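You operate a simulated robot arm through the tools that you are given. There is no shell and no other tool.

You run a simulated robot arm. Do the job below in one go: nothing can be reset, and whatever is moved stays where it is left.

Task
Fit a relay from the Spares drawer into the empty socket.
Fine: push the drawer home, close and lock the mains door, then switch the mains on; the other spares stay in the drawer. Where these are worked on the way, their far stop is far enough and under half their travel is too little: spares drawer.

Only the result counts: the job must be done as asked and must still hold three seconds after the hand-in. Knocking over, shifting, dropping, spilling or breaking anything else fails it.

Robot
A 6-joint arm with a fingered hand, fixed in place. Base frame: the origin is on the floor under the middle of its stand, x ahead of it, y to its left, z up. Readings come in mm, degrees, newtons and seconds.
It reaches about 1035 mm from its shoulder. Its first joint turns from -166.0 to 166.0 degrees. Payload 5 kg.
Tool frame: the origin (TCP) lies between the finger pads and is the grasp point; the fingertips stand 43 mm ahead of it; z points along the fingers, y is the line along which they close. The gripper opens to 144 mm; its body begins 50 mm behind the TCP. The gripper is a hand of 5 fingers: y runs from the thumb to the fingers, the wrist lies at [-21, -133, -233] in the tool frame.
Orientation is that of the tool frame in the base frame, as [roll, pitch, yaw] about the fixed x, y, z axes, in that order (R = Rz(yaw) Ry(pitch) Rx(roll)). With the fingers straight down and the wrist toward the robot, the tool's x, y and z point along [0, 1, 0], [1, 0, 0] and [0, 0, -1] of the base frame.

Tools
- The arm moves only by the tool arm_command. Its argument "commands" is a list of rows, each a list of 6 numbers: the shift along the tool's x, y, z in units of 20 mm (1.0 is 20 mm), then the turn, a rotation vector about the tool's x, y, z in units of 4 degrees (1.0 is 4 degrees). In form: [[dx, dy, dz, wx, wy, wz], ...]. A call has 1 to 20 rows; each row shifts and turns the commanded pose from where the row before left it, along the tool's axes as they then stand. A call with a number of a shift or a turn outside -1 to 1 is refused whole. A row lasts 0.2 s, in which the tool goes at most 50 mm and 8.6 degrees; a call with a longer step from one row to the next is refused whole. Where a pose cannot be reached the arm comes as near as it can. A force on the tool above 70 N (or 10 N above the force at the start of the call, whichever is more), or a blocked arm, ends the call early, and 0.2 s more pass. In this call time passes only in rows, and 0.2 s behind the last. It gives the time, the measured TCP pose, the force on the tool (base axes), the opening and the grip force at its end, in the units of the frame above (readings bear some noise), with the torque about the TCP (base axes, N m) and any sound that the robot's microphone picked up.
- Cameras (640 x 400 px; columns grow to the right, rows downward): "scene" is fixed at [220.4, -649.2, 1602.6]; the picture's right is [0.13, 0.99, 0.00], its down [-0.43, 0.06, -0.90] and it looks along [-0.89, 0.12, 0.43] (base axes); focal length 214 px, centre (320, 200). "wrist" rides on the gripper at [86, -108, -168] in the tool frame; the picture's right is [-0.80, 0.28, -0.53], its down [-0.54, -0.73, 0.42] and it looks along [-0.27, 0.63, 0.73] (tool axes); focal length 275 px, centre (320, 200). There is no depth. A picture from a camera that has moved, and an enlarged one, comes with that camera's place and axes in the base frame and with its lens.
- grab_frame(camera): a new picture of that camera. It takes no simulated time.
- raise_lower(by): slides the trunk up (or, below 0, down) by that many mm; the arm rides with it, the base frame stays. It gives what a move gives, with no picture.
- curl_fingers(index, middle, ring, little, thumb_bend, thumb_turn): sets how far each is bent, from 0 (flat) to 1 (curled in); at 0.3 the hand is open as for a grip, at 0.7 the pads meet at the TCP. One left out holds its place. A second passes; each finger stops where it meets its share of the squeeze, and holds until it gets a number again. It is the only way to open and close the hand. It gives what a move gives, with no picture; readings hold the bend of each and the force on index, middle, ring, little, thumb and palm. thumb_turn goes from beside the hand (0) to across from the fingers (1), as for a grip.
- zoom(camera, box): a new picture of the part [left, top, right, bottom] of that camera's present view, enlarged. It takes no simulated time.
- job_done(): hands the job in; it is judged then, once.

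Nothing tells you positions but the pictures and the camera data. Unless the task says otherwise, let go and move clear before handing in.

The tools are called after ">>>" as a command line: name --pt "numbers of a row" for each row, then --argument value for the rest, lists and objects as JSON in quotes. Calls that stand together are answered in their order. arm_command: Moves the arm, as the interface text tells. Its arguments: {"type":"object","properties":{"commands":{"type":"array","items":{"type":"array","items":{"type":"number"}}}},"required":["commands"]} The other tools are called the same way: raise_lower (by) moves the trunk up or down; curl_fingers (index, middle, ring, little, thumb_bend, thumb_turn) moves the fingers one by one; grab_frame (camera) takes a picture; zoom (camera, box) takes an enlarged picture of a part of a camera's view; job_done () hands the job in.

At the start:

```text
t: 0.0
tool_pos: [184.2, 505.6, 1529.5]
tcp_rot: [179.9, 0.0, 90.1]
force: [-0.4, -1.0, 0.4]
wrist_torque: [0.01, -0.01, 0.02]
grip_width: 143.7
gripper_force: 0.1
shape: jaw
bend: [0.3, 0.3, 0.3, 0.3, 0.3, 0.98]
finger forces: [0.0, 0.0, 0.0, 0.0, 0.0, 0.1]
trunk travel left (down, up): [-590.0, 0.0]
```

scene: 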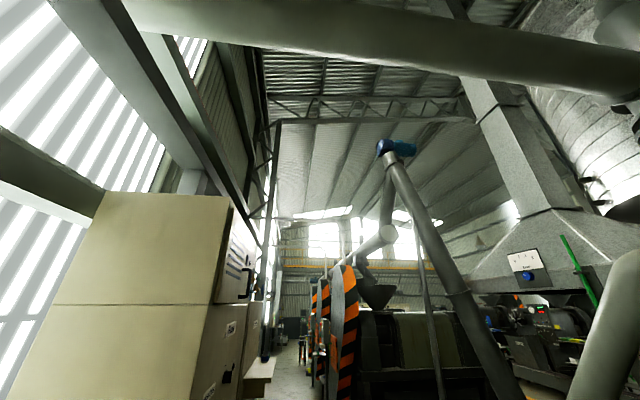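
wrist: 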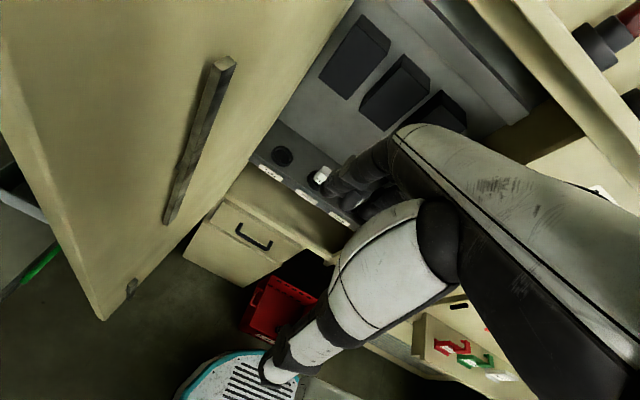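

The scene camera looks up and away, showing the side of a tall beige cabinet at left; the wrist camera shows the open cabinet door, sockets, and a drawer below. I'll look closer at both views before moving.

>>> zoom --camera "wrist" --box '[180, 120, 420, 270]'

>>> zoom --camera "wrist" --box '[300, 0, 640, 212]'

>>> zoom --camera "wrist" --box '[360, 240, 616, 400]'

>>> zoom --camera "scene" --box '[180, 180, 340, 400]'

```text
2.67 times, centred on (300, 195) of wrist
camera zoom: at [74.3, 591.1, 1696.1], right [0.28, -0.8, 0.53], down [-0.72, -0.54, -0.42], along [0.63, -0.27, -0.73], focal length 734 px, centre (373, 213)
```

zoom: 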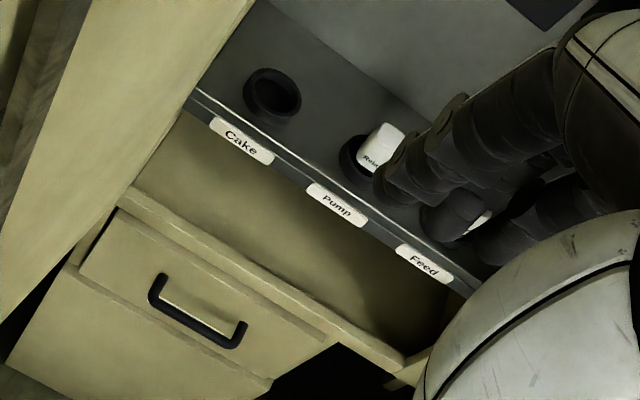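

```text
1.88 times, centred on (470, 106) of wrist
camera zoom: at [74.3, 591.1, 1696.1], right [0.28, -0.8, 0.53], down [-0.72, -0.54, -0.42], along [0.63, -0.27, -0.73], focal length 518 px, centre (38, 377)
```

zoom: 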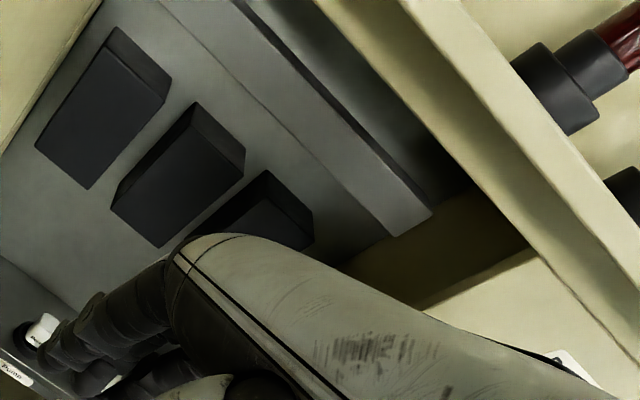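

```text
2.50 times, centred on (488, 320) of wrist
camera zoom: at [74.3, 591.1, 1696.1], right [0.28, -0.8, 0.53], down [-0.72, -0.54, -0.42], along [0.63, -0.27, -0.73], focal length 688 px, centre (-100, -100)
```

zoom: 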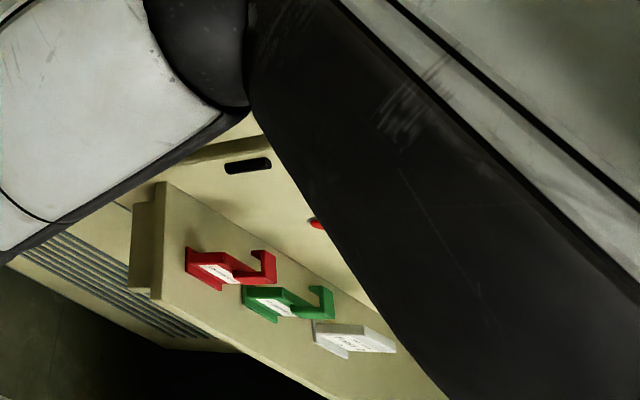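

```text
1.82 times, centred on (260, 290) of scene
camera zoom: at [220.4, -649.2, 1602.6], right [0.13, 0.99, 0.0], down [-0.43, 0.06, -0.9], along [-0.89, 0.12, 0.43], focal length 390 px, centre (429, 36)
```

zoom: 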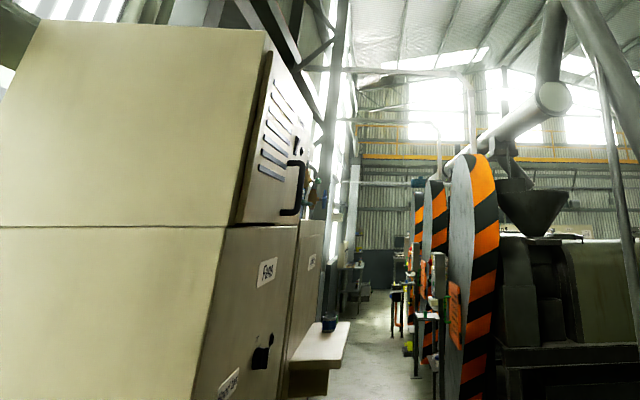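

The wrist camera sees an open cabinet: sockets with the labels "Cake", "Pump" and "Feed" (Cake looks empty), a drawer below, and three coloured hooked parts on the lower right. I'll back the hand 100 mm toward the robot to get parallax and a wider view.

>>> arm_command --pt "0 -1 0 0 0 0" --pt "0 -1 0 0 0 0" --pt "0 -1 0 0 0 0" --pt "0 -1 0 0 0 0" --pt "0 -1 0 0 0 0"

>>> grab_frame --camera "wrist"

```text
t: 1.2
tool_pos: [96.6, 496.6, 1496.7]
tcp_rot: [179.8, 0.0, 90.1]
force: [0.0, 0.2, -0.7]
wrist_torque: [0.01, 0.04, 0.0]
grip_width: 143.5
gripper_force: 0.0
shape: jaw
bend: [0.3, 0.3, 0.3, 0.3, 0.3, 0.98]
finger forces: [0.0, 0.1, 0.0, 0.0, 0.0, 0.0]
out of reach, approached as far as the arm can: row 1, 2, 3, 4, 5
trunk travel left (down, up): [-590.0, 0.0]
```

```text
taken
camera wrist: at [-13.3, 582.8, 1663.7], right [0.28, -0.79, 0.54], down [-0.72, -0.54, -0.42], along [0.63, -0.27, -0.73], focal length 275 px, centre (320, 200)
```

wrist: 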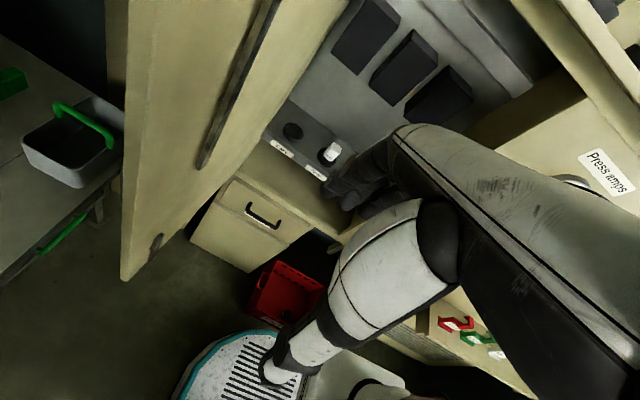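

The cabinet front appears to stand near x≈590, with the Cake label around (591, 536, 1069), a drawer handle around (591, 425, 690), and an open door on the left ending near (138, 676). Next I'll move the hand away from that door, to the right, and tilt it so the camera looks straight at the cabinet.

>>> arm_command --pt "-1 0 0.5 0 0 0" --pt "-1 0 0.5 0 0 0" --pt "-1 0 0.5 -0.8 0 0" --pt "-1 0 0.5 -0.8 0 0" --pt "-1 0 0.5 -0.8 0 0" --pt "0 0 0 -0.8 0 0" --pt "0 0 0 -0.8 0 0" --pt "0 0 0 -0.8 0 0"

>>> grab_frame --camera "wrist"

```text
t: 3.2
tool_pos: [126.2, 392.9, 1446.3]
tcp_rot: [161.0, 0.4, 85.8]
force: [-0.3, 0.3, -0.3]
wrist_torque: [-0.03, -0.04, -0.01]
grip_width: 143.7
gripper_force: 0.0
shape: jaw
bend: [0.3, 0.3, 0.3, 0.3, 0.3, 0.98]
finger forces: [0.0, 0.0, 0.0, 0.1, 0.0, 0.0]
trunk travel left (down, up): [-590.0, 0.0]
stopped in row 8: the arm was blocked; the commanded pose is now the measured one
```

```text
taken
camera wrist: at [-25.6, 491.7, 1568.0], right [0.04, -0.8, 0.6], down [-0.59, -0.51, -0.63], along [0.81, -0.33, -0.49], focal length 275 px, centre (320, 200)
```

wrist: 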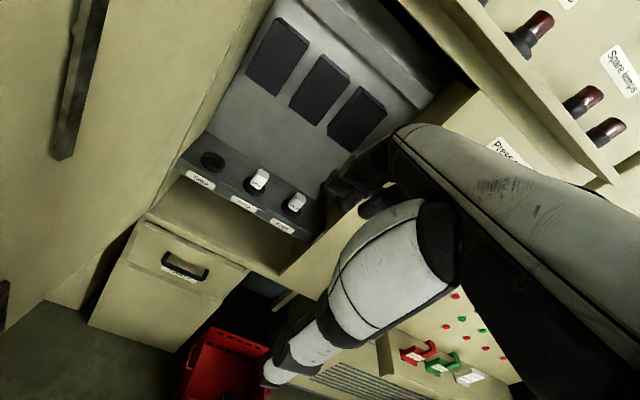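

The arm stopped as blocked (probably folded too near its own body), but the view is better. I'll zoom in on the parts of interest.

>>> zoom --camera "wrist" --box '[80, 130, 336, 290]'

>>> zoom --camera "wrist" --box '[440, 0, 640, 200]'

>>> zoom --camera "wrist" --box '[340, 280, 532, 400]'

>>> zoom --camera "wrist" --box '[0, 0, 256, 160]'

```text
2.50 times, centred on (208, 210) of wrist
camera zoom: at [-25.6, 491.7, 1568.0], right [0.04, -0.8, 0.6], down [-0.59, -0.51, -0.63], along [0.81, -0.33, -0.49], focal length 688 px, centre (600, 175)
```

zoom: 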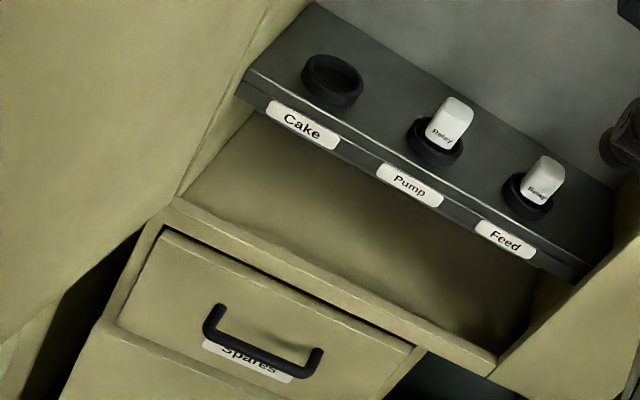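

```text
2.00 times, centred on (540, 100) of wrist
camera zoom: at [-25.6, 491.7, 1568.0], right [0.04, -0.8, 0.6], down [-0.59, -0.51, -0.63], along [0.81, -0.33, -0.49], focal length 551 px, centre (-120, 400)
```

zoom: 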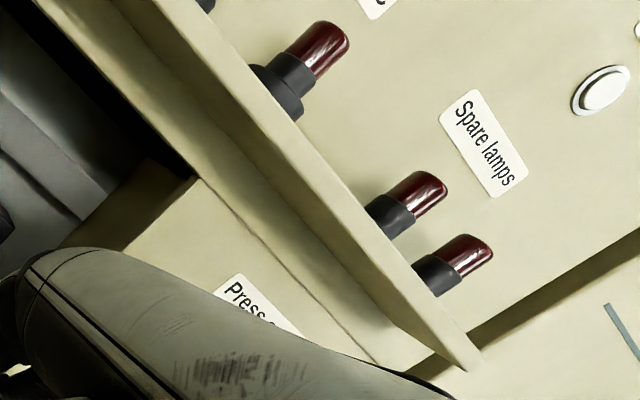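

```text
3.33 times, centred on (436, 340) of wrist
camera zoom: at [-25.6, 491.7, 1568.0], right [0.04, -0.8, 0.6], down [-0.59, -0.51, -0.63], along [0.81, -0.33, -0.49], focal length 918 px, centre (-67, -267)
```

zoom: 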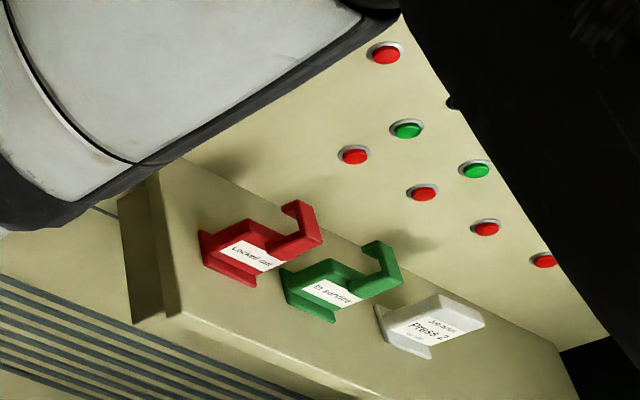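

```text
2.50 times, centred on (128, 80) of wrist
camera zoom: at [-25.6, 491.7, 1568.0], right [0.04, -0.8, 0.6], down [-0.59, -0.51, -0.63], along [0.81, -0.33, -0.49], focal length 688 px, centre (800, 500)
```

zoom: 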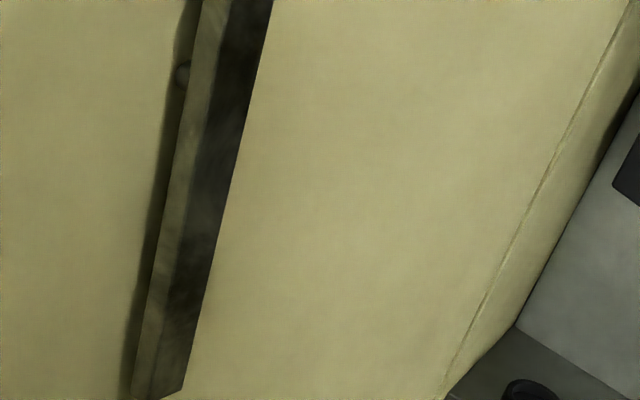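

The Spares drawer, the empty Cake socket, and the filled Pump and Feed sockets are clear now; the sockets are spaced about 130 mm apart in y and the drawer handle is near y≈430, z≈725. I still need to find the mains switch, so I'll swing the hand right and forward and tilt up.

>>> arm_command --pt "-1 0.5 0.6 0 0 0" --pt "-1 0.5 0.6 0 0 0" --pt "-1 0.5 0.6 0 0 0" --pt "-1 0.5 0.6 -0.5 0 0" --pt "-1 0.5 0.6 -0.5 0 0" --pt "-1 0.5 0.6 -0.5 0 0" --pt "-1 0.5 0.6 -0.5 0 0" --pt "-1 0.5 0.6 -0.5 0 0" --pt "-1 0.5 0.6 -0.5 0 0" --pt "-1 0.5 0.6 -0.5 0 0"

>>> grab_frame --camera "wrist"

>>> grab_frame --camera "scene"

```text
t: 5.4
tool_pos: [251.7, 180.1, 1377.2]
tcp_rot: [147.7, 0.3, 84.0]
force: [0.1, -0.5, -0.6]
wrist_torque: [0.04, 0.03, 0.03]
grip_width: 144.1
gripper_force: 0.0
shape: jaw
bend: [0.3, 0.3, 0.3, 0.3, 0.3, 0.98]
finger forces: [0.0, 0.0, 0.0, 0.0, 0.0, 0.1]
trunk travel left (down, up): [-590.0, 0.0]
```

```text
taken
camera wrist: at [79.0, 285.5, 1460.9], right [-0.13, -0.78, 0.61], down [-0.44, -0.5, -0.74], along [0.89, -0.37, -0.28], focal length 275 px, centre (320, 200)
```

wrist: 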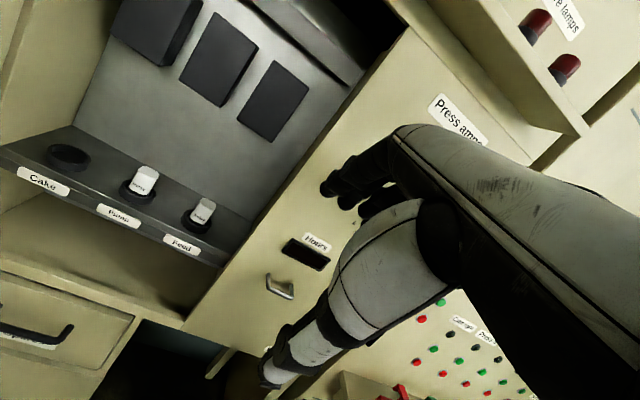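

```text
taken
```

scene: 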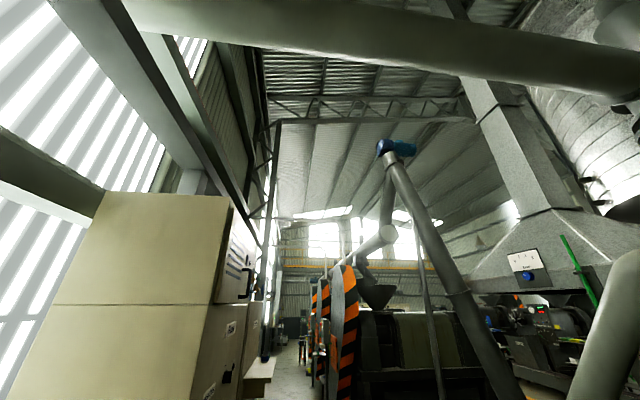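

I now see the "Press amps" gauge, an "Hours" counter with a small lever below it, and a button panel further right. I'll turn the hand about the vertical to the right to look for the mains switch.

>>> arm_command --pt "-0.5 0 0 0 -0.53 0.85" --pt "-0.5 0 0 0 -0.53 0.85" --pt "-0.5 0 0 0 -0.53 0.85" --pt "-0.5 0 0 0 -0.53 0.85" --pt "-0.5 0 0 0 -0.53 0.85" --pt "-0.5 0 0 0 -0.53 0.85" --pt "-0.5 0 0 0 -0.53 0.85" --pt "-0.5 0 0 0 -0.53 0.85" --pt "-0.5 0 0 0 -0.53 0.85" --pt "-0.5 0 0 0 -0.53 0.85"

>>> grab_frame --camera "wrist"

```text
t: 7.6
tool_pos: [289.6, 106.6, 1355.8]
tcp_rot: [147.2, -0.5, 46.0]
force: [0.0, 0.5, 0.0]
wrist_torque: [0.0, -0.04, -0.01]
grip_width: 143.9
gripper_force: 0.1
shape: jaw
bend: [0.3, 0.3, 0.3, 0.3, 0.3, 0.98]
finger forces: [0.1, 0.0, 0.0, 0.1, 0.1, 0.1]
out of reach, approached as far as the arm can: row 4, 5, 6, 7, 8, 9, 10
trunk travel left (down, up): [-590.0, 0.0]
```

```text
taken
camera wrist: at [217.1, 294.3, 1437.6], right [-0.59, -0.54, 0.6], down [-0.65, -0.12, -0.75], along [0.48, -0.83, -0.28], focal length 275 px, centre (320, 200)
```

wrist: 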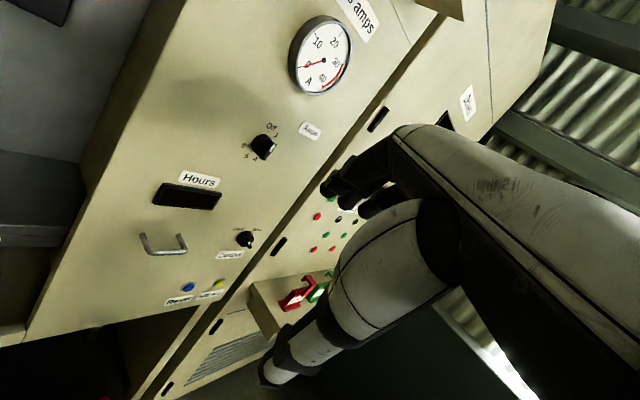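

>>> zoom --camera "wrist" --box '[130, 110, 370, 310]'

>>> zoom --camera "wrist" --box '[280, 0, 560, 180]'

>>> zoom --camera "wrist" --box '[220, 170, 380, 330]'

```text
2.00 times, centred on (250, 210) of wrist
camera zoom: at [217.1, 294.3, 1437.6], right [-0.59, -0.54, 0.6], down [-0.65, -0.12, -0.75], along [0.48, -0.83, -0.28], focal length 551 px, centre (460, 180)
```

zoom: 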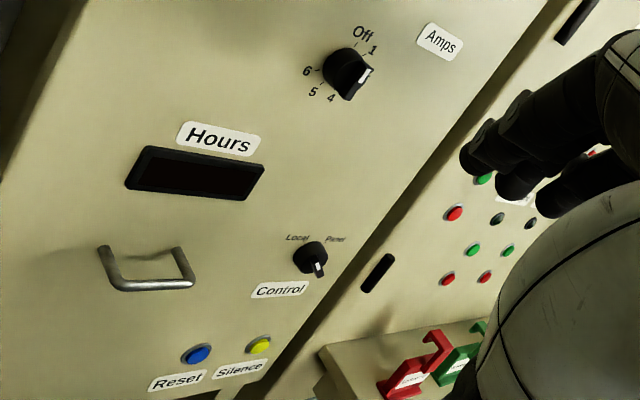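

```text
2.22 times, centred on (420, 90) of wrist
camera zoom: at [217.1, 294.3, 1437.6], right [-0.59, -0.54, 0.6], down [-0.65, -0.12, -0.75], along [0.48, -0.83, -0.28], focal length 612 px, centre (98, 444)
```

zoom: 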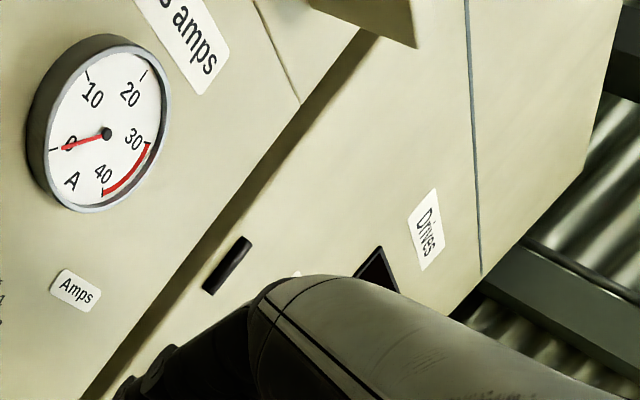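

```text
2.50 times, centred on (300, 250) of wrist
camera zoom: at [217.1, 294.3, 1437.6], right [-0.59, -0.54, 0.6], down [-0.65, -0.12, -0.75], along [0.48, -0.83, -0.28], focal length 688 px, centre (370, 75)
```

zoom: 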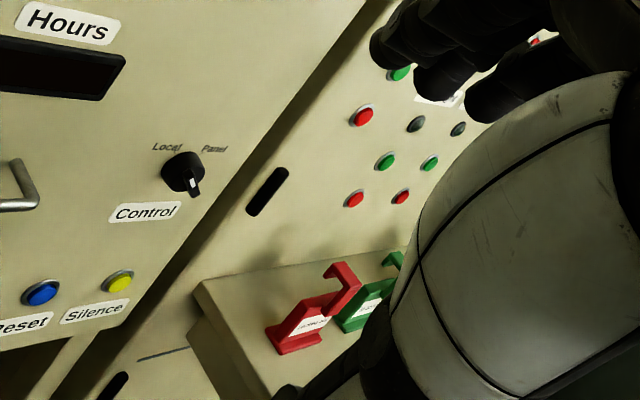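

This panel has the amps gauge, selector, Hours, Control, Reset and Silence, but no mains switch yet. I'll move further right to see the rest.

>>> arm_command --pt "-0.72 0.58 0.37 0 0 0" --pt "-0.72 0.58 0.37 0 0 0" --pt "-0.72 0.58 0.37 0 0 0" --pt "-0.72 0.58 0.37 0 0 0" --pt "-0.72 0.58 0.37 0 0 0" --pt "-0.72 0.58 0.37 0 0 0" --pt "-0.72 0.58 0.37 0 0 0" --pt "-0.72 0.58 0.37 0 0 0" --pt "-0.72 0.58 0.37 0 0 0" --pt "-0.72 0.58 0.37 0 0 0"

>>> grab_frame --camera "wrist"

>>> grab_frame --camera "scene"

```text
t: 9.8
tool_pos: [289.5, -93.6, 1355.5]
tcp_rot: [147.1, -0.6, 46.1]
force: [-0.4, 1.0, -0.8]
wrist_torque: [-0.01, 0.01, 0.02]
grip_width: 143.9
gripper_force: 0.2
shape: jaw
bend: [0.3, 0.3, 0.3, 0.3, 0.3, 0.98]
finger forces: [0.1, 0.0, 0.1, 0.0, 0.0, 0.0]
trunk travel left (down, up): [-590.0, 0.0]
```

```text
taken
camera wrist: at [215.3, 94.5, 1436.5], right [-0.59, -0.54, 0.59], down [-0.64, -0.12, -0.75], along [0.48, -0.83, -0.28], focal length 275 px, centre (320, 200)
```

wrist: 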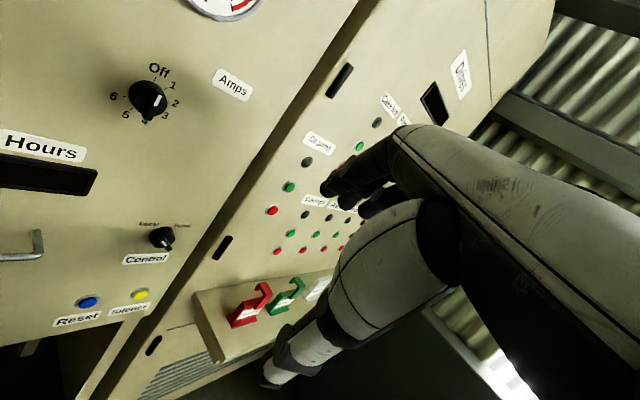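

```text
taken
```

scene: 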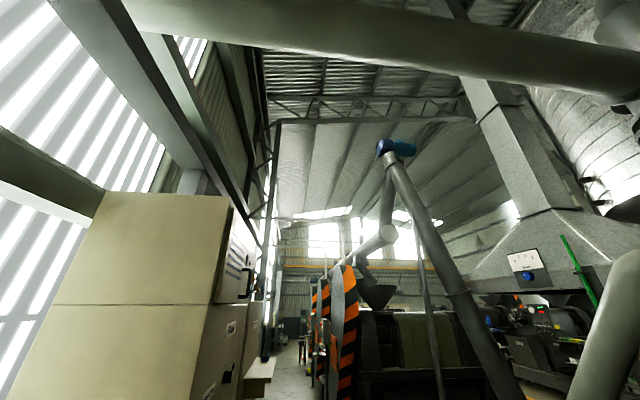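

The right-hand cabinet ("Drives") carries only push buttons and lockout hooks. I'll go back left and tilt the hand up to view the upper part and interior of the mains compartment.

>>> arm_command --pt "0.743 -0.562 -0.365 0 0.545 -0.84" --pt "0.788 -0.517 -0.336 0 0.545 -0.84" --pt "0.829 -0.47 -0.305 0 0.545 -0.84" --pt "0.866 -0.42 -0.27 0 0.545 -0.84" --pt "0.899 -0.368 -0.239 0 0.545 -0.84" --pt "0.927 -0.315 -0.204 0 0.545 -0.84" --pt "0.951 -0.26 -0.168 0 0.545 -0.84" --pt "0.97 -0.2 -0.132 0 0.545 -0.84" --pt "0.985 -0.146 -0.095 0 0.545 -0.84" --pt "0.995 -0.088 -0.057 0 0.545 -0.84" --pt "1 0 0 -0.5 0.2 -0.3" --pt "1 0 0 -0.5 0.2 -0.3" --pt "1 0 0 -0.5 0.2 -0.3" --pt "1 0 0 -0.5 0 0" --pt "1 0 0 -0.5 0 0" --pt "1 0 0 -0.5 0 0"

>>> grab_frame --camera "wrist"

```text
t: 13.2
tool_pos: [297.2, 228.8, 1357.9]
tcp_rot: [134.7, -0.2, 90.4]
force: [-0.2, 0.3, 0.3]
wrist_torque: [-0.02, 0.01, -0.05]
grip_width: 144.0
gripper_force: 0.1
shape: jaw
bend: [0.3, 0.3, 0.3, 0.3, 0.3, 0.98]
finger forces: [0.1, 0.0, 0.0, 0.0, 0.1, 0.1]
trunk travel left (down, up): [-590.0, 0.0]
```

```text
taken
camera wrist: at [100.2, 312.7, 1397.7], right [-0.17, -0.8, 0.57], down [-0.2, -0.54, -0.82], along [0.96, -0.26, -0.07], focal length 275 px, centre (320, 200)
```

wrist: 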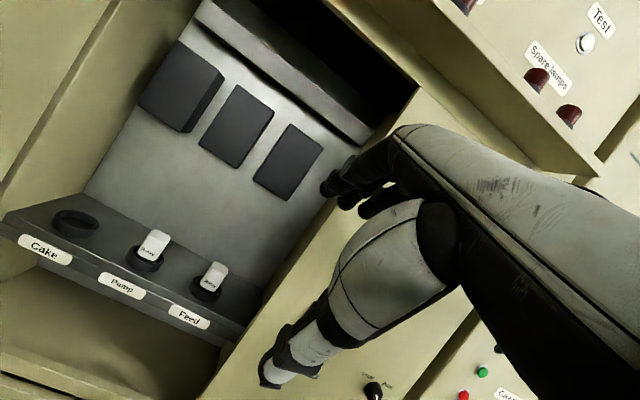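

Inside the compartment there are three black blocks, and something sits above. I'll tilt further up to see the top of the cabinet.

>>> arm_command --pt "0 0 0 -1 0 0" --pt "0 0 0 -1 0 0" --pt "0 0 0 -1 0 0" --pt "0 0 0 -1 0 0" --pt "0 0 0 -1 0 0" --pt "0 0 0 -1 0 0" --pt "0 0 0 -1 0 0"

>>> grab_frame --camera "wrist"

```text
t: 14.8
tool_pos: [291.4, 276.8, 1395.5]
tcp_rot: [106.8, -0.3, 90.4]
force: [0.0, 0.3, -1.0]
wrist_torque: [-0.01, 0.03, -0.01]
grip_width: 144.1
gripper_force: 0.0
shape: jaw
bend: [0.3, 0.3, 0.3, 0.3, 0.3, 0.98]
finger forces: [0.0, 0.0, 0.0, 0.0, 0.0, 0.0]
out of reach, approached as far as the arm can: row 2, 3, 4, 5, 6, 7
trunk travel left (down, up): [-590.0, 0.0]
```

```text
taken
camera wrist: at [97.6, 362.0, 1340.0], right [-0.43, -0.8, 0.42], down [0.2, -0.54, -0.82], along [0.88, -0.27, 0.39], focal length 275 px, centre (320, 200)
```

wrist: 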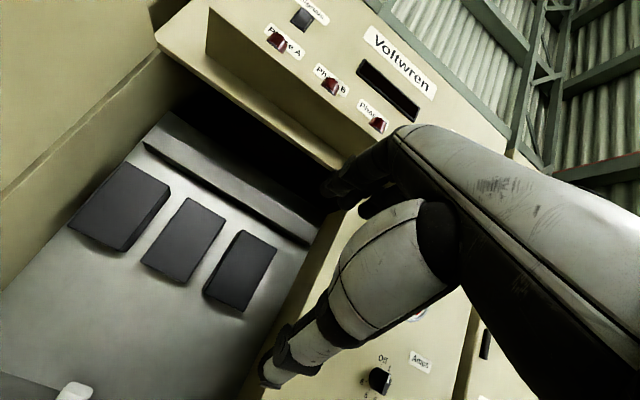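

>>> zoom --camera "wrist" --box '[220, 0, 460, 150]'

>>> zoom --camera "wrist" --box '[0, 0, 240, 150]'

```text
2.67 times, centred on (340, 75) of wrist
camera zoom: at [97.6, 362.0, 1340.0], right [-0.43, -0.8, 0.42], down [0.2, -0.54, -0.82], along [0.88, -0.27, 0.39], focal length 734 px, centre (267, 533)
```

zoom: 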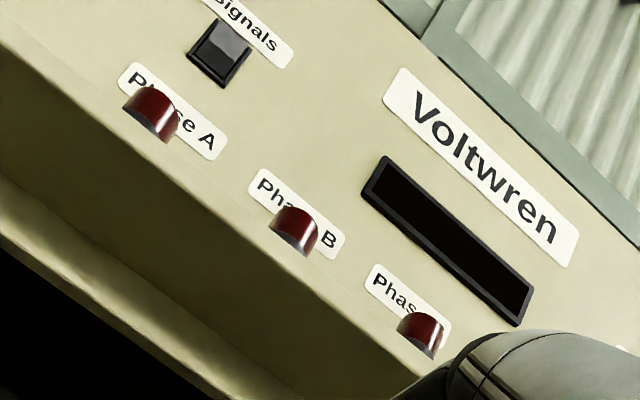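

```text
2.67 times, centred on (120, 75) of wrist
camera zoom: at [97.6, 362.0, 1340.0], right [-0.43, -0.8, 0.42], down [0.2, -0.54, -0.82], along [0.88, -0.27, 0.39], focal length 734 px, centre (853, 533)
```

zoom: 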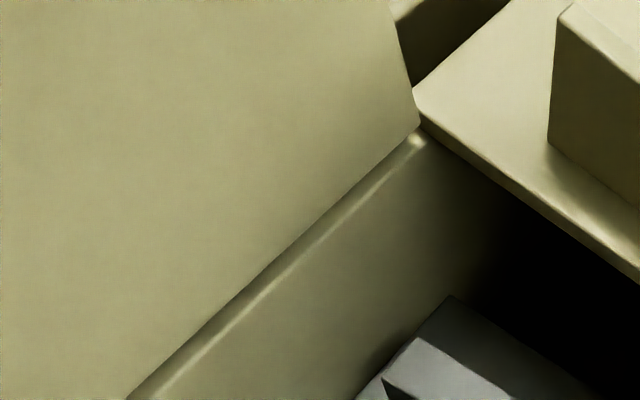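

Overhead there is a header with Phase A/B/C lamps, a "Signals" rocker and the maker's name, but no mains switch; it may be on the outside of the open door. I'll lower the trunk to see the sockets and drawer at closer range.

>>> raise_lower --by -250

>>> grab_frame --camera "wrist"

```text
t: 17.4
tool_pos: [290.7, 276.3, 1145.4]
tcp_rot: [106.7, -0.3, 90.2]
force: [-0.1, -0.5, -0.3]
wrist_torque: [-0.02, -0.02, 0.0]
grip_width: 143.8
gripper_force: 0.0
shape: jaw
bend: [0.3, 0.3, 0.3, 0.3, 0.3, 0.98]
finger forces: [0.0, 0.0, 0.0, 0.0, 0.0, 0.0]
trunk travel left (down, up): [-340.0, 250.0]
```

```text
taken
camera wrist: at [97.6, 361.6, 1090.3], right [-0.43, -0.8, 0.42], down [0.2, -0.54, -0.82], along [0.88, -0.27, 0.39], focal length 275 px, centre (320, 200)
```

wrist: 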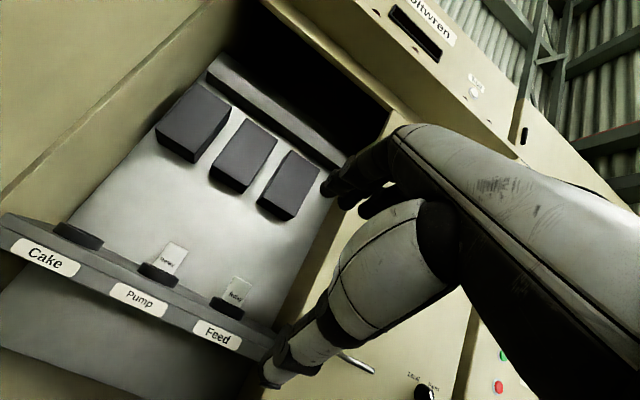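

The ledge edge with the labels now triangulates to x≈632, z≈1014, and the Cake socket ring to about (683, 529, 1053). I'll lower further and tilt down to measure the drawer handle.

>>> raise_lower --by -150

>>> arm_command --pt "0 0 0 1 0 0" --pt "0 0 0 1 0 0" --pt "0 0 0 1 0 0" --pt "0 0 0 1 0 0" --pt "0 0 0 1 0 0" --pt "0 0 0 1 0 0" --pt "0 0 0 1 0 0" --pt "0 0 0 1 0 0"

>>> grab_frame --camera "wrist"

```text
t: 19.1
tool_pos: [289.6, 276.1, 995.9]
tcp_rot: [106.8, -0.3, 90.3]
force: [1.0, 0.2, -0.2]
wrist_torque: [-0.02, 0.02, 0.0]
grip_width: 144.0
gripper_force: 0.0
shape: jaw
bend: [0.3, 0.3, 0.3, 0.3, 0.3, 0.98]
finger forces: [0.1, 0.0, 0.0, 0.0, 0.0, 0.0]
trunk travel left (down, up): [-190.0, 400.0]
```

```text
t: 20.9
tool_pos: [290.8, 275.8, 995.6]
tcp_rot: [138.8, -0.2, 90.3]
force: [0.4, -0.6, 0.3]
wrist_torque: [-0.01, 0.02, 0.0]
grip_width: 144.2
gripper_force: 0.0
shape: jaw
bend: [0.3, 0.3, 0.3, 0.3, 0.3, 0.98]
finger forces: [0.0, 0.0, 0.0, 0.0, 0.0, 0.0]
trunk travel left (down, up): [-190.0, 400.0]
```

```text
taken
camera wrist: at [97.5, 360.9, 1050.4], right [-0.13, -0.8, 0.58], down [-0.27, -0.54, -0.8], along [0.95, -0.26, -0.14], focal length 275 px, centre (320, 200)
```

wrist: 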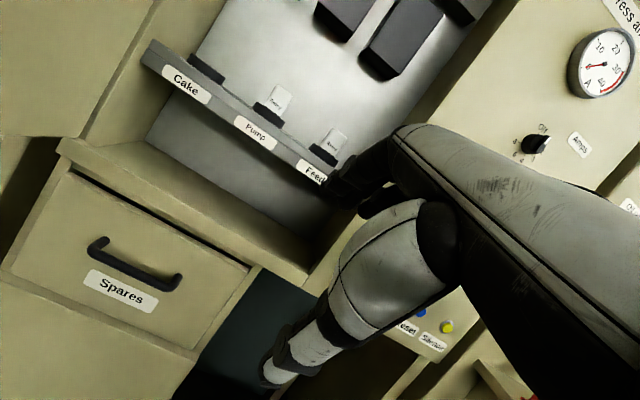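

The Spares handle bar triangulates to x≈569, z≈707, y from about 357 to 502, with the drawer face at x≈604. I'll move the open hand to a spot in front of the handle and turn it to point straight at it, fingers above and thumb below.

>>> arm_command --pt "0.513 -0.145 0.919 0 0 0" --pt "0.513 -0.145 0.919 0 0 0" --pt "0.513 -0.145 0.919 0 0 0" --pt "0.513 -0.145 0.919 0 0 0" --pt "0.513 -0.145 0.919 0 0 0" --pt "0.513 -0.145 0.919 0 0 0" --pt "0.513 -0.145 0.919 0 0 0" --pt "0.513 -0.145 0.919 0 0 0" --pt "0.513 -0.145 0.919 0 0 0" --pt "0.513 -0.145 0.919 0 0 0" --pt "0.513 -0.145 0.919 0 0 0" --pt "0.513 -0.145 0.919 0 0 0" --pt "0.513 -0.145 0.919 0 0 0" --pt "0.513 -0.145 0.919 0 0 0" --pt "0.513 -0.145 0.919 0 0 0"

>>> grab_frame --camera "wrist"

```text
t: 24.1
tool_pos: [439.7, 433.0, 759.7]
tcp_rot: [138.8, -0.2, 90.4]
force: [-0.4, 0.1, 0.5]
wrist_torque: [0.03, 0.03, 0.03]
grip_width: 144.2
gripper_force: 0.1
shape: jaw
bend: [0.3, 0.3, 0.3, 0.3, 0.3, 0.98]
finger forces: [0.1, 0.0, 0.0, 0.0, 0.0, 0.1]
trunk travel left (down, up): [-190.0, 400.0]
```

```text
taken
camera wrist: at [245.6, 518.0, 814.3], right [-0.13, -0.8, 0.58], down [-0.27, -0.54, -0.8], along [0.95, -0.26, -0.14], focal length 275 px, centre (320, 200)
```

wrist: 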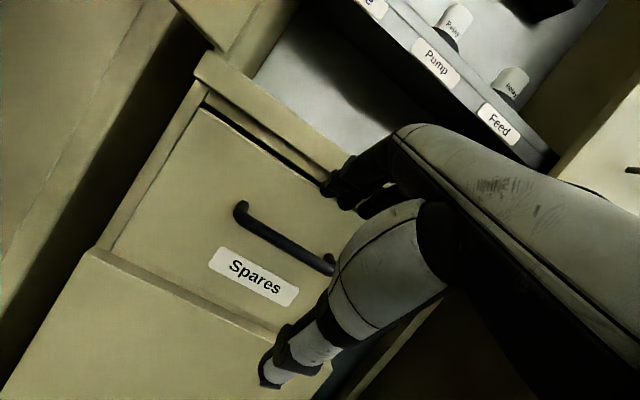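

The handle position is confirmed near (569, 432, 705). Now I'll tilt the hand level.

>>> arm_command --pt "0 -0.2 0.15 -1 0 0" --pt "0 -0.2 0.15 -1 0 0" --pt "0 -0.2 0.12 -1 0 0" --pt "0 -0.2 0.12 -1 0 0" --pt "0 -0.2 0.1 -1 0 0" --pt "0 -0.2 0.1 -1 0 0" --pt "0 -0.2 0.08 -1 0 0" --pt "0 -0.2 0.06 -1 0 0" --pt "0 -0.25 0.05 -1 0 0" --pt "0 -0.25 0.03 -1 0 0" --pt "0 -0.25 0 -1 0 0" --pt "0 -0.25 0 -1 0 0"

>>> grab_frame --camera "wrist"

```text
t: 26.7
tool_pos: [431.6, 435.7, 720.3]
tcp_rot: [103.5, -0.4, 90.0]
force: [0.0, 0.8, -0.5]
wrist_torque: [-0.02, 0.02, 0.0]
grip_width: 143.6
gripper_force: 0.0
shape: jaw
bend: [0.3, 0.3, 0.3, 0.3, 0.3, 0.98]
finger forces: [0.0, 0.0, 0.0, 0.0, 0.0, 0.1]
out of reach, approached as far as the arm can: row 9, 10, 11, 12
trunk travel left (down, up): [-190.0, 400.0]
```

```text
taken
camera wrist: at [241.8, 521.6, 653.1], right [-0.45, -0.8, 0.4], down [0.24, -0.54, -0.81], along [0.86, -0.27, 0.44], focal length 275 px, centre (320, 200)
```

wrist: 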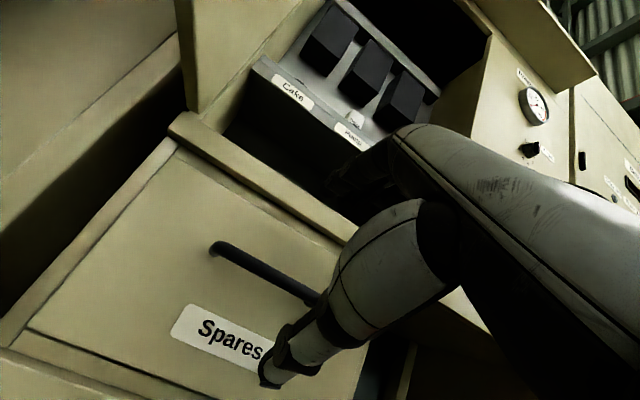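

The arm can only tilt to about 76° here, which is enough. I'll half-close the hand so the fingertips clear the drawer face when they go over the bar.

>>> curl_fingers --index 0.45 --middle 0.45 --ring 0.45 --little 0.45 --thumb_bend 0.4 --thumb_turn 1.0

>>> grab_frame --camera "wrist"

```text
t: 27.7
tool_pos: [432.6, 435.0, 720.6]
tcp_rot: [103.6, -0.4, 90.0]
force: [0.1, 0.0, 0.1]
wrist_torque: [0.0, -0.02, -0.02]
grip_width: 106.2
gripper_force: 0.0
shape: fingers
bend: [0.45, 0.45, 0.45, 0.45, 0.4, 0.99]
finger forces: [0.0, 0.1, 0.0, 0.0, 0.0, 0.0]
trunk travel left (down, up): [-190.0, 400.0]
```

```text
taken
camera wrist: at [241.8, 521.6, 653.1], right [-0.45, -0.8, 0.4], down [0.24, -0.54, -0.81], along [0.86, -0.27, 0.44], focal length 275 px, centre (320, 200)
```

wrist: 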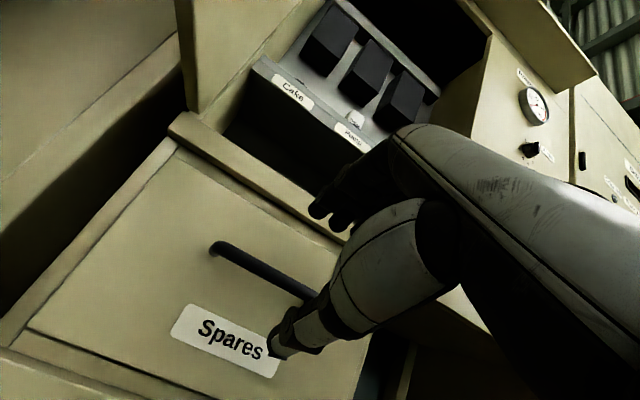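

The fingers lie above the bar and the thumb below it; the finger row is centred a little right of the tool axis, so I'll aim the TCP at y≈447. Advancing toward the bar.

>>> arm_command --pt "0.075 0.126 0.72 0 0 0" --pt "0.075 0.126 0.72 0 0 0" --pt "0.075 0.126 0.72 0 0 0" --pt "0.075 0.126 0.72 0 0 0" --pt "0.075 0.126 0.72 0 0 0" --pt "0.075 0.126 0.72 0 0 0" --pt "0.075 0.126 0.72 0 0 0"

>>> grab_frame --camera "wrist"

```text
t: 29.3
tool_pos: [510.3, 471.1, 726.0]
tcp_rot: [104.4, -0.6, 89.6]
force: [0.6, -0.6, -0.3]
wrist_torque: [0.0, 0.05, 0.01]
grip_width: 105.8
gripper_force: 0.0
shape: fingers
bend: [0.45, 0.45, 0.45, 0.45, 0.4, 0.99]
finger forces: [0.0, 0.0, 0.0, 0.0, 0.0, 0.0]
out of reach, approached as far as the arm can: row 2, 3, 4, 5, 6, 7
trunk travel left (down, up): [-190.0, 400.0]
```

```text
taken
camera wrist: at [320.7, 559.3, 662.9], right [-0.45, -0.8, 0.4], down [0.22, -0.54, -0.81], along [0.86, -0.28, 0.42], focal length 275 px, centre (320, 200)
```

wrist: 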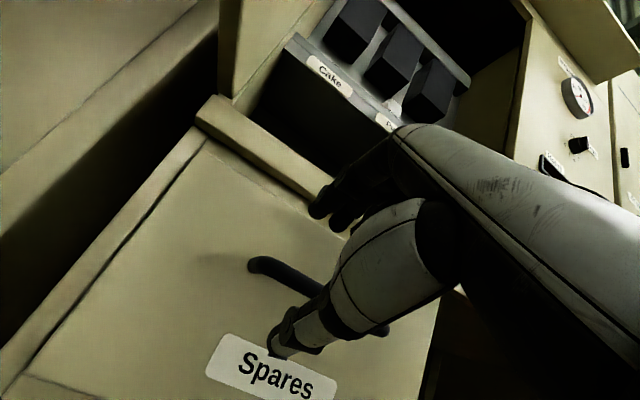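

The arm cannot reach this pose well (it drifts left and up), probably because the forearm comes down too steeply. I'll back off, drop the trunk to its lower end, and bring the hand up again so the forearm lies flatter.

>>> arm_command --pt "-0.3 -0.25 -0.96 0 0 0" --pt "-0.3 -0.25 -0.96 0 0 0" --pt "-0.3 -0.25 -0.96 0 0 0" --pt "-0.3 -0.25 -0.96 0 0 0"

>>> raise_lower --by -185

>>> arm_command --pt "0 0.968 -0.25 0 0 0" --pt "0 0.968 -0.25 0 0 0" --pt "0 0.968 -0.25 0 0 0" --pt "0 0.968 -0.25 0 0 0" --pt "0 0.968 -0.25 0 0 0" --pt "0 0.968 -0.25 0 0 0" --pt "0 0.968 -0.25 0 0 0" --pt "0 0.968 -0.25 0 0 0"

>>> grab_frame --camera "wrist"

```text
t: 30.3
tool_pos: [429.8, 449.4, 725.7]
tcp_rot: [103.5, -0.4, 89.8]
force: [0.7, 0.2, 0.4]
wrist_torque: [-0.01, 0.0, -0.01]
grip_width: 106.2
gripper_force: 0.1
shape: fingers
bend: [0.45, 0.45, 0.45, 0.45, 0.4, 0.99]
finger forces: [0.0, 0.0, 0.1, 0.0, 0.0, 0.0]
out of reach, approached as far as the arm can: row 1
trunk travel left (down, up): [-190.0, 400.0]
```

```text
t: 32.4
tool_pos: [428.4, 449.2, 541.0]
tcp_rot: [103.5, -0.4, 90.0]
force: [0.3, 0.1, 0.6]
wrist_torque: [0.02, 0.02, 0.01]
grip_width: 105.8
gripper_force: 0.1
shape: fingers
bend: [0.45, 0.45, 0.45, 0.45, 0.4, 0.99]
finger forces: [0.0, 0.0, 0.0, 0.1, 0.0, 0.1]
trunk travel left (down, up): [-5.0, 585.0]
```

```text
t: 34.2
tool_pos: [425.2, 449.4, 701.2]
tcp_rot: [103.5, -0.4, 90.2]
force: [0.5, 0.4, -1.0]
wrist_torque: [0.0, 0.01, 0.0]
grip_width: 105.5
gripper_force: 0.1
shape: fingers
bend: [0.45, 0.45, 0.45, 0.45, 0.4, 0.99]
finger forces: [0.0, 0.0, 0.0, 0.0, 0.1, 0.0]
trunk travel left (down, up): [-5.0, 585.0]
```

```text
taken
camera wrist: at [237.0, 534.9, 634.1], right [-0.45, -0.8, 0.4], down [0.24, -0.54, -0.81], along [0.86, -0.27, 0.44], focal length 275 px, centre (320, 200)
```

wrist: 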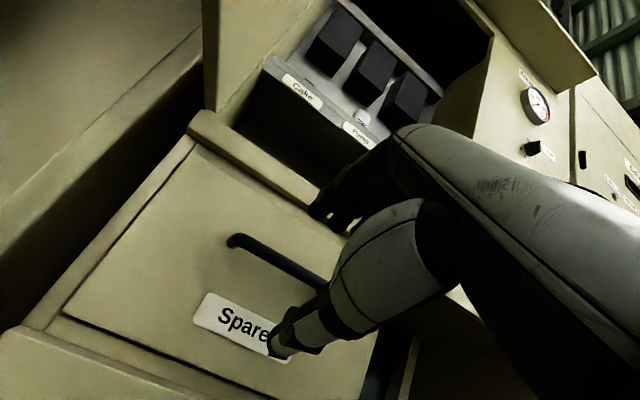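

The lower trunk setting works here with no reach warning. I'll advance onto the bar.

>>> arm_command --pt "0 0.241 0.739 0 0 0" --pt "0 0.241 0.739 0 0 0" --pt "0 0.241 0.739 0 0 0" --pt "0 0.241 0.739 0 0 0" --pt "0 0.241 0.739 0 0 0" --pt "0 0.241 0.739 0 0 0" --pt "0 0.241 0.739 0 0 0"

>>> grab_frame --camera "wrist"

```text
t: 35.8
tool_pos: [534.4, 447.9, 709.2]
tcp_rot: [103.5, -0.4, 90.0]
force: [1.0, -0.6, 0.9]
wrist_torque: [0.0, -0.01, 0.0]
grip_width: 106.0
gripper_force: 0.1
shape: fingers
bend: [0.45, 0.45, 0.45, 0.45, 0.4, 0.99]
finger forces: [0.1, 0.0, 0.0, 0.0, 0.0, 0.1]
trunk travel left (down, up): [-5.0, 585.0]
```

```text
taken
camera wrist: at [345.4, 534.8, 642.4], right [-0.45, -0.8, 0.4], down [0.24, -0.54, -0.81], along [0.86, -0.27, 0.44], focal length 275 px, centre (320, 200)
```

wrist: 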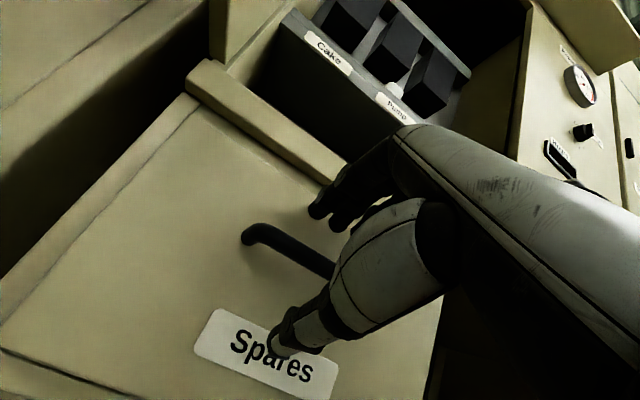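

The bar sits between fingers and thumb. One small step more, then I'll close the hand on the bar.

>>> arm_command --pt "0 0.12 0.65 0 0 0"

>>> curl_fingers --index 0.85 --middle 0.85 --ring 0.85 --little 0.85 --thumb_bend 0.8

>>> grab_frame --camera "wrist"

```text
t: 36.2
tool_pos: [541.3, 451.1, 711.9]
tcp_rot: [103.1, -0.6, 90.6]
force: [-65.9, -9.1, 3.3]
wrist_torque: [0.44, -3.16, -0.05]
grip_width: 102.6
gripper_force: 33.0
shape: fingers
bend: [0.46, 0.46, 0.45, 0.45, 0.4, 0.99]
finger forces: [56.2, 10.1, 0.0, 0.0, 0.1, 0.0]
trunk travel left (down, up): [-5.0, 585.0]
```

```text
t: 36.6
tool_pos: [542.8, 450.3, 717.8]
tcp_rot: [102.5, -1.2, 90.8]
force: [-67.5, -16.2, 7.6]
wrist_torque: [0.46, -4.98, 0.74]
grip_width: 55.4
gripper_force: 68.5
shape: fingers
bend: [0.51, 0.73, 0.73, 0.81, 0.63, 1.0]
finger forces: [90.2, 9.2, 9.2, 0.0, 28.7, 0.0]
trunk travel left (down, up): [-5.0, 585.0]
stopped: the force on the tool passed its limit at 80 N (the readings are from after the stop); the commanded pose is now the measured one
```

```text
taken
camera wrist: at [353.7, 536.5, 649.2], right [-0.45, -0.81, 0.38], down [0.26, -0.52, -0.81], along [0.85, -0.27, 0.45], focal length 275 px, centre (320, 200)
```

wrist: 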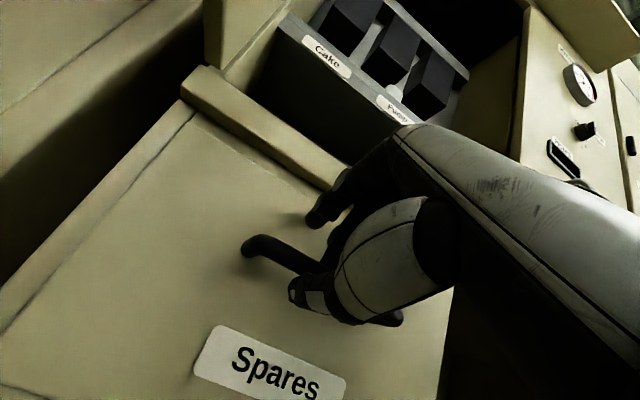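

The index fingertip hit the drawer face; middle and ring are round the bar with the thumb. I'll ease back a little to free the index, then close fully.

>>> arm_command --pt "0 -0.1 -0.4 0 0 0"

>>> curl_fingers --index 0.85 --middle 0.85 --ring 0.85 --little 0.85 --thumb_bend 0.8

>>> grab_frame --camera "wrist"

```text
t: 37.0
tool_pos: [542.0, 450.9, 713.3]
tcp_rot: [103.0, -0.7, 90.4]
force: [2.9, 12.0, 14.9]
wrist_torque: [-0.99, -0.43, 0.24]
grip_width: 36.4
gripper_force: 27.0
shape: fingers
bend: [0.59, 0.74, 0.73, 0.85, 0.66, 1.0]
finger forces: [0.0, 14.0, 18.3, 0.0, 22.1, 0.0]
trunk travel left (down, up): [-5.0, 585.0]
```

```text
t: 38.0
tool_pos: [540.2, 450.0, 710.6]
tcp_rot: [103.2, -0.7, 90.5]
force: [-1.1, 9.6, 0.9]
wrist_torque: [-0.5, 0.13, 0.48]
grip_width: 1.7
gripper_force: 27.6
shape: fingers
bend: [0.76, 0.8, 0.8, 0.85, 0.72, 1.0]
finger forces: [0.0, 11.9, 13.4, 0.1, 29.3, 0.1]
trunk travel left (down, up): [-5.0, 585.0]
```

```text
taken
camera wrist: at [350.3, 536.0, 644.1], right [-0.45, -0.8, 0.39], down [0.25, -0.53, -0.81], along [0.86, -0.27, 0.44], focal length 275 px, centre (320, 200)
```

wrist: 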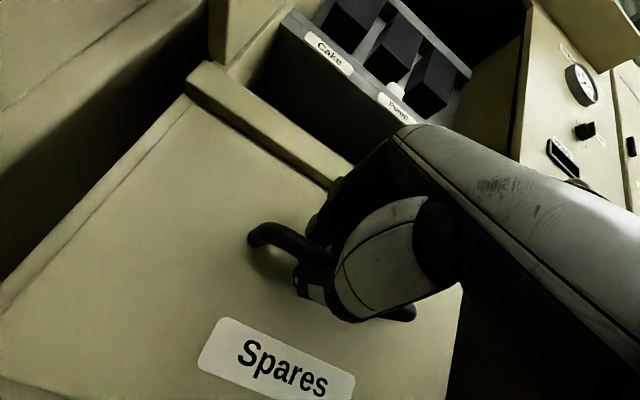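

The pads met at the TCP in front of the bar, so the bar wasn't caught. I'll back off slightly, set a narrower opening whose tips reach less far forward, and go in deeper so the bar lies at the TCP.

>>> arm_command --pt "0 -0.23 -0.97 0 0 0"

>>> curl_fingers --index 0.58 --middle 0.58 --ring 0.58 --little 0.58 --thumb_bend 0.55

>>> grab_frame --camera "wrist"

```text
t: 38.4
tool_pos: [520.7, 450.5, 711.8]
tcp_rot: [103.0, -0.8, 90.2]
force: [-0.9, 9.6, 0.0]
wrist_torque: [-0.57, 0.11, 0.46]
grip_width: 1.9
gripper_force: 27.4
shape: fingers
bend: [0.76, 0.8, 0.8, 0.85, 0.72, 1.0]
finger forces: [0.0, 12.1, 13.8, 0.1, 29.1, 0.1]
trunk travel left (down, up): [-5.0, 585.0]
```

```text
t: 39.4
tool_pos: [519.2, 449.0, 712.8]
tcp_rot: [103.0, -0.8, 90.3]
force: [-0.6, -0.5, 0.8]
wrist_torque: [0.02, 0.0, 0.0]
grip_width: 56.1
gripper_force: 0.0
shape: fingers
bend: [0.57, 0.57, 0.57, 0.57, 0.55, 1.0]
finger forces: [0.0, 0.1, 0.0, 0.1, 0.0, 0.0]
trunk travel left (down, up): [-5.0, 585.0]
```

```text
taken
camera wrist: at [330.8, 535.8, 644.2], right [-0.45, -0.8, 0.39], down [0.25, -0.53, -0.81], along [0.86, -0.27, 0.44], focal length 275 px, centre (320, 200)
```

wrist: 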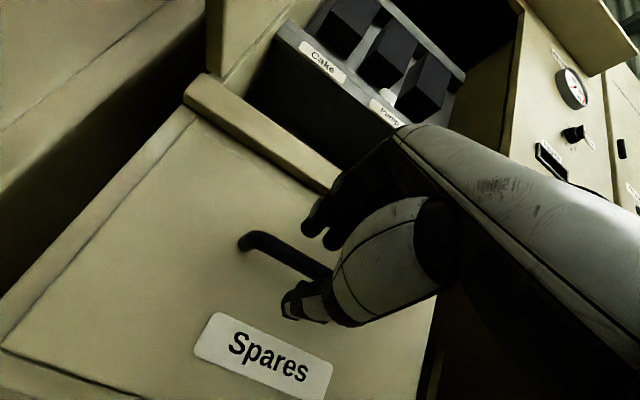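

The gap between index and thumb lines up with the bar. I'll advance 45 mm along the finger direction and close.

>>> arm_command --pt "0 0 0.75 0 0 0" --pt "0 0 0.75 0 0 0" --pt "0 0 0.75 0 0 0"

>>> grab_frame --camera "wrist"

```text
t: 40.1
tool_pos: [549.6, 453.8, 711.7]
tcp_rot: [102.2, -1.7, 91.1]
force: [-58.1, -14.2, 11.0]
wrist_torque: [0.38, -1.56, -0.23]
grip_width: 47.0
gripper_force: 29.3
shape: fingers
bend: [0.61, 0.59, 0.57, 0.57, 0.55, 1.0]
finger forces: [50.3, 8.1, 0.0, 0.0, 0.0, 0.1]
trunk travel left (down, up): [-5.0, 585.0]
stopped in row 3: the force on the tool passed its limit at 84 N (the readings are from after the stop); the commanded pose is now the measured one
```

```text
taken
camera wrist: at [359.3, 538.6, 643.9], right [-0.45, -0.82, 0.37], down [0.27, -0.51, -0.81], along [0.85, -0.26, 0.45], focal length 275 px, centre (320, 200)
```

wrist: 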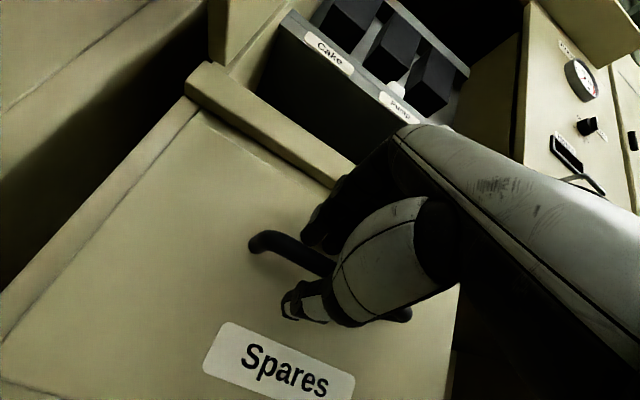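

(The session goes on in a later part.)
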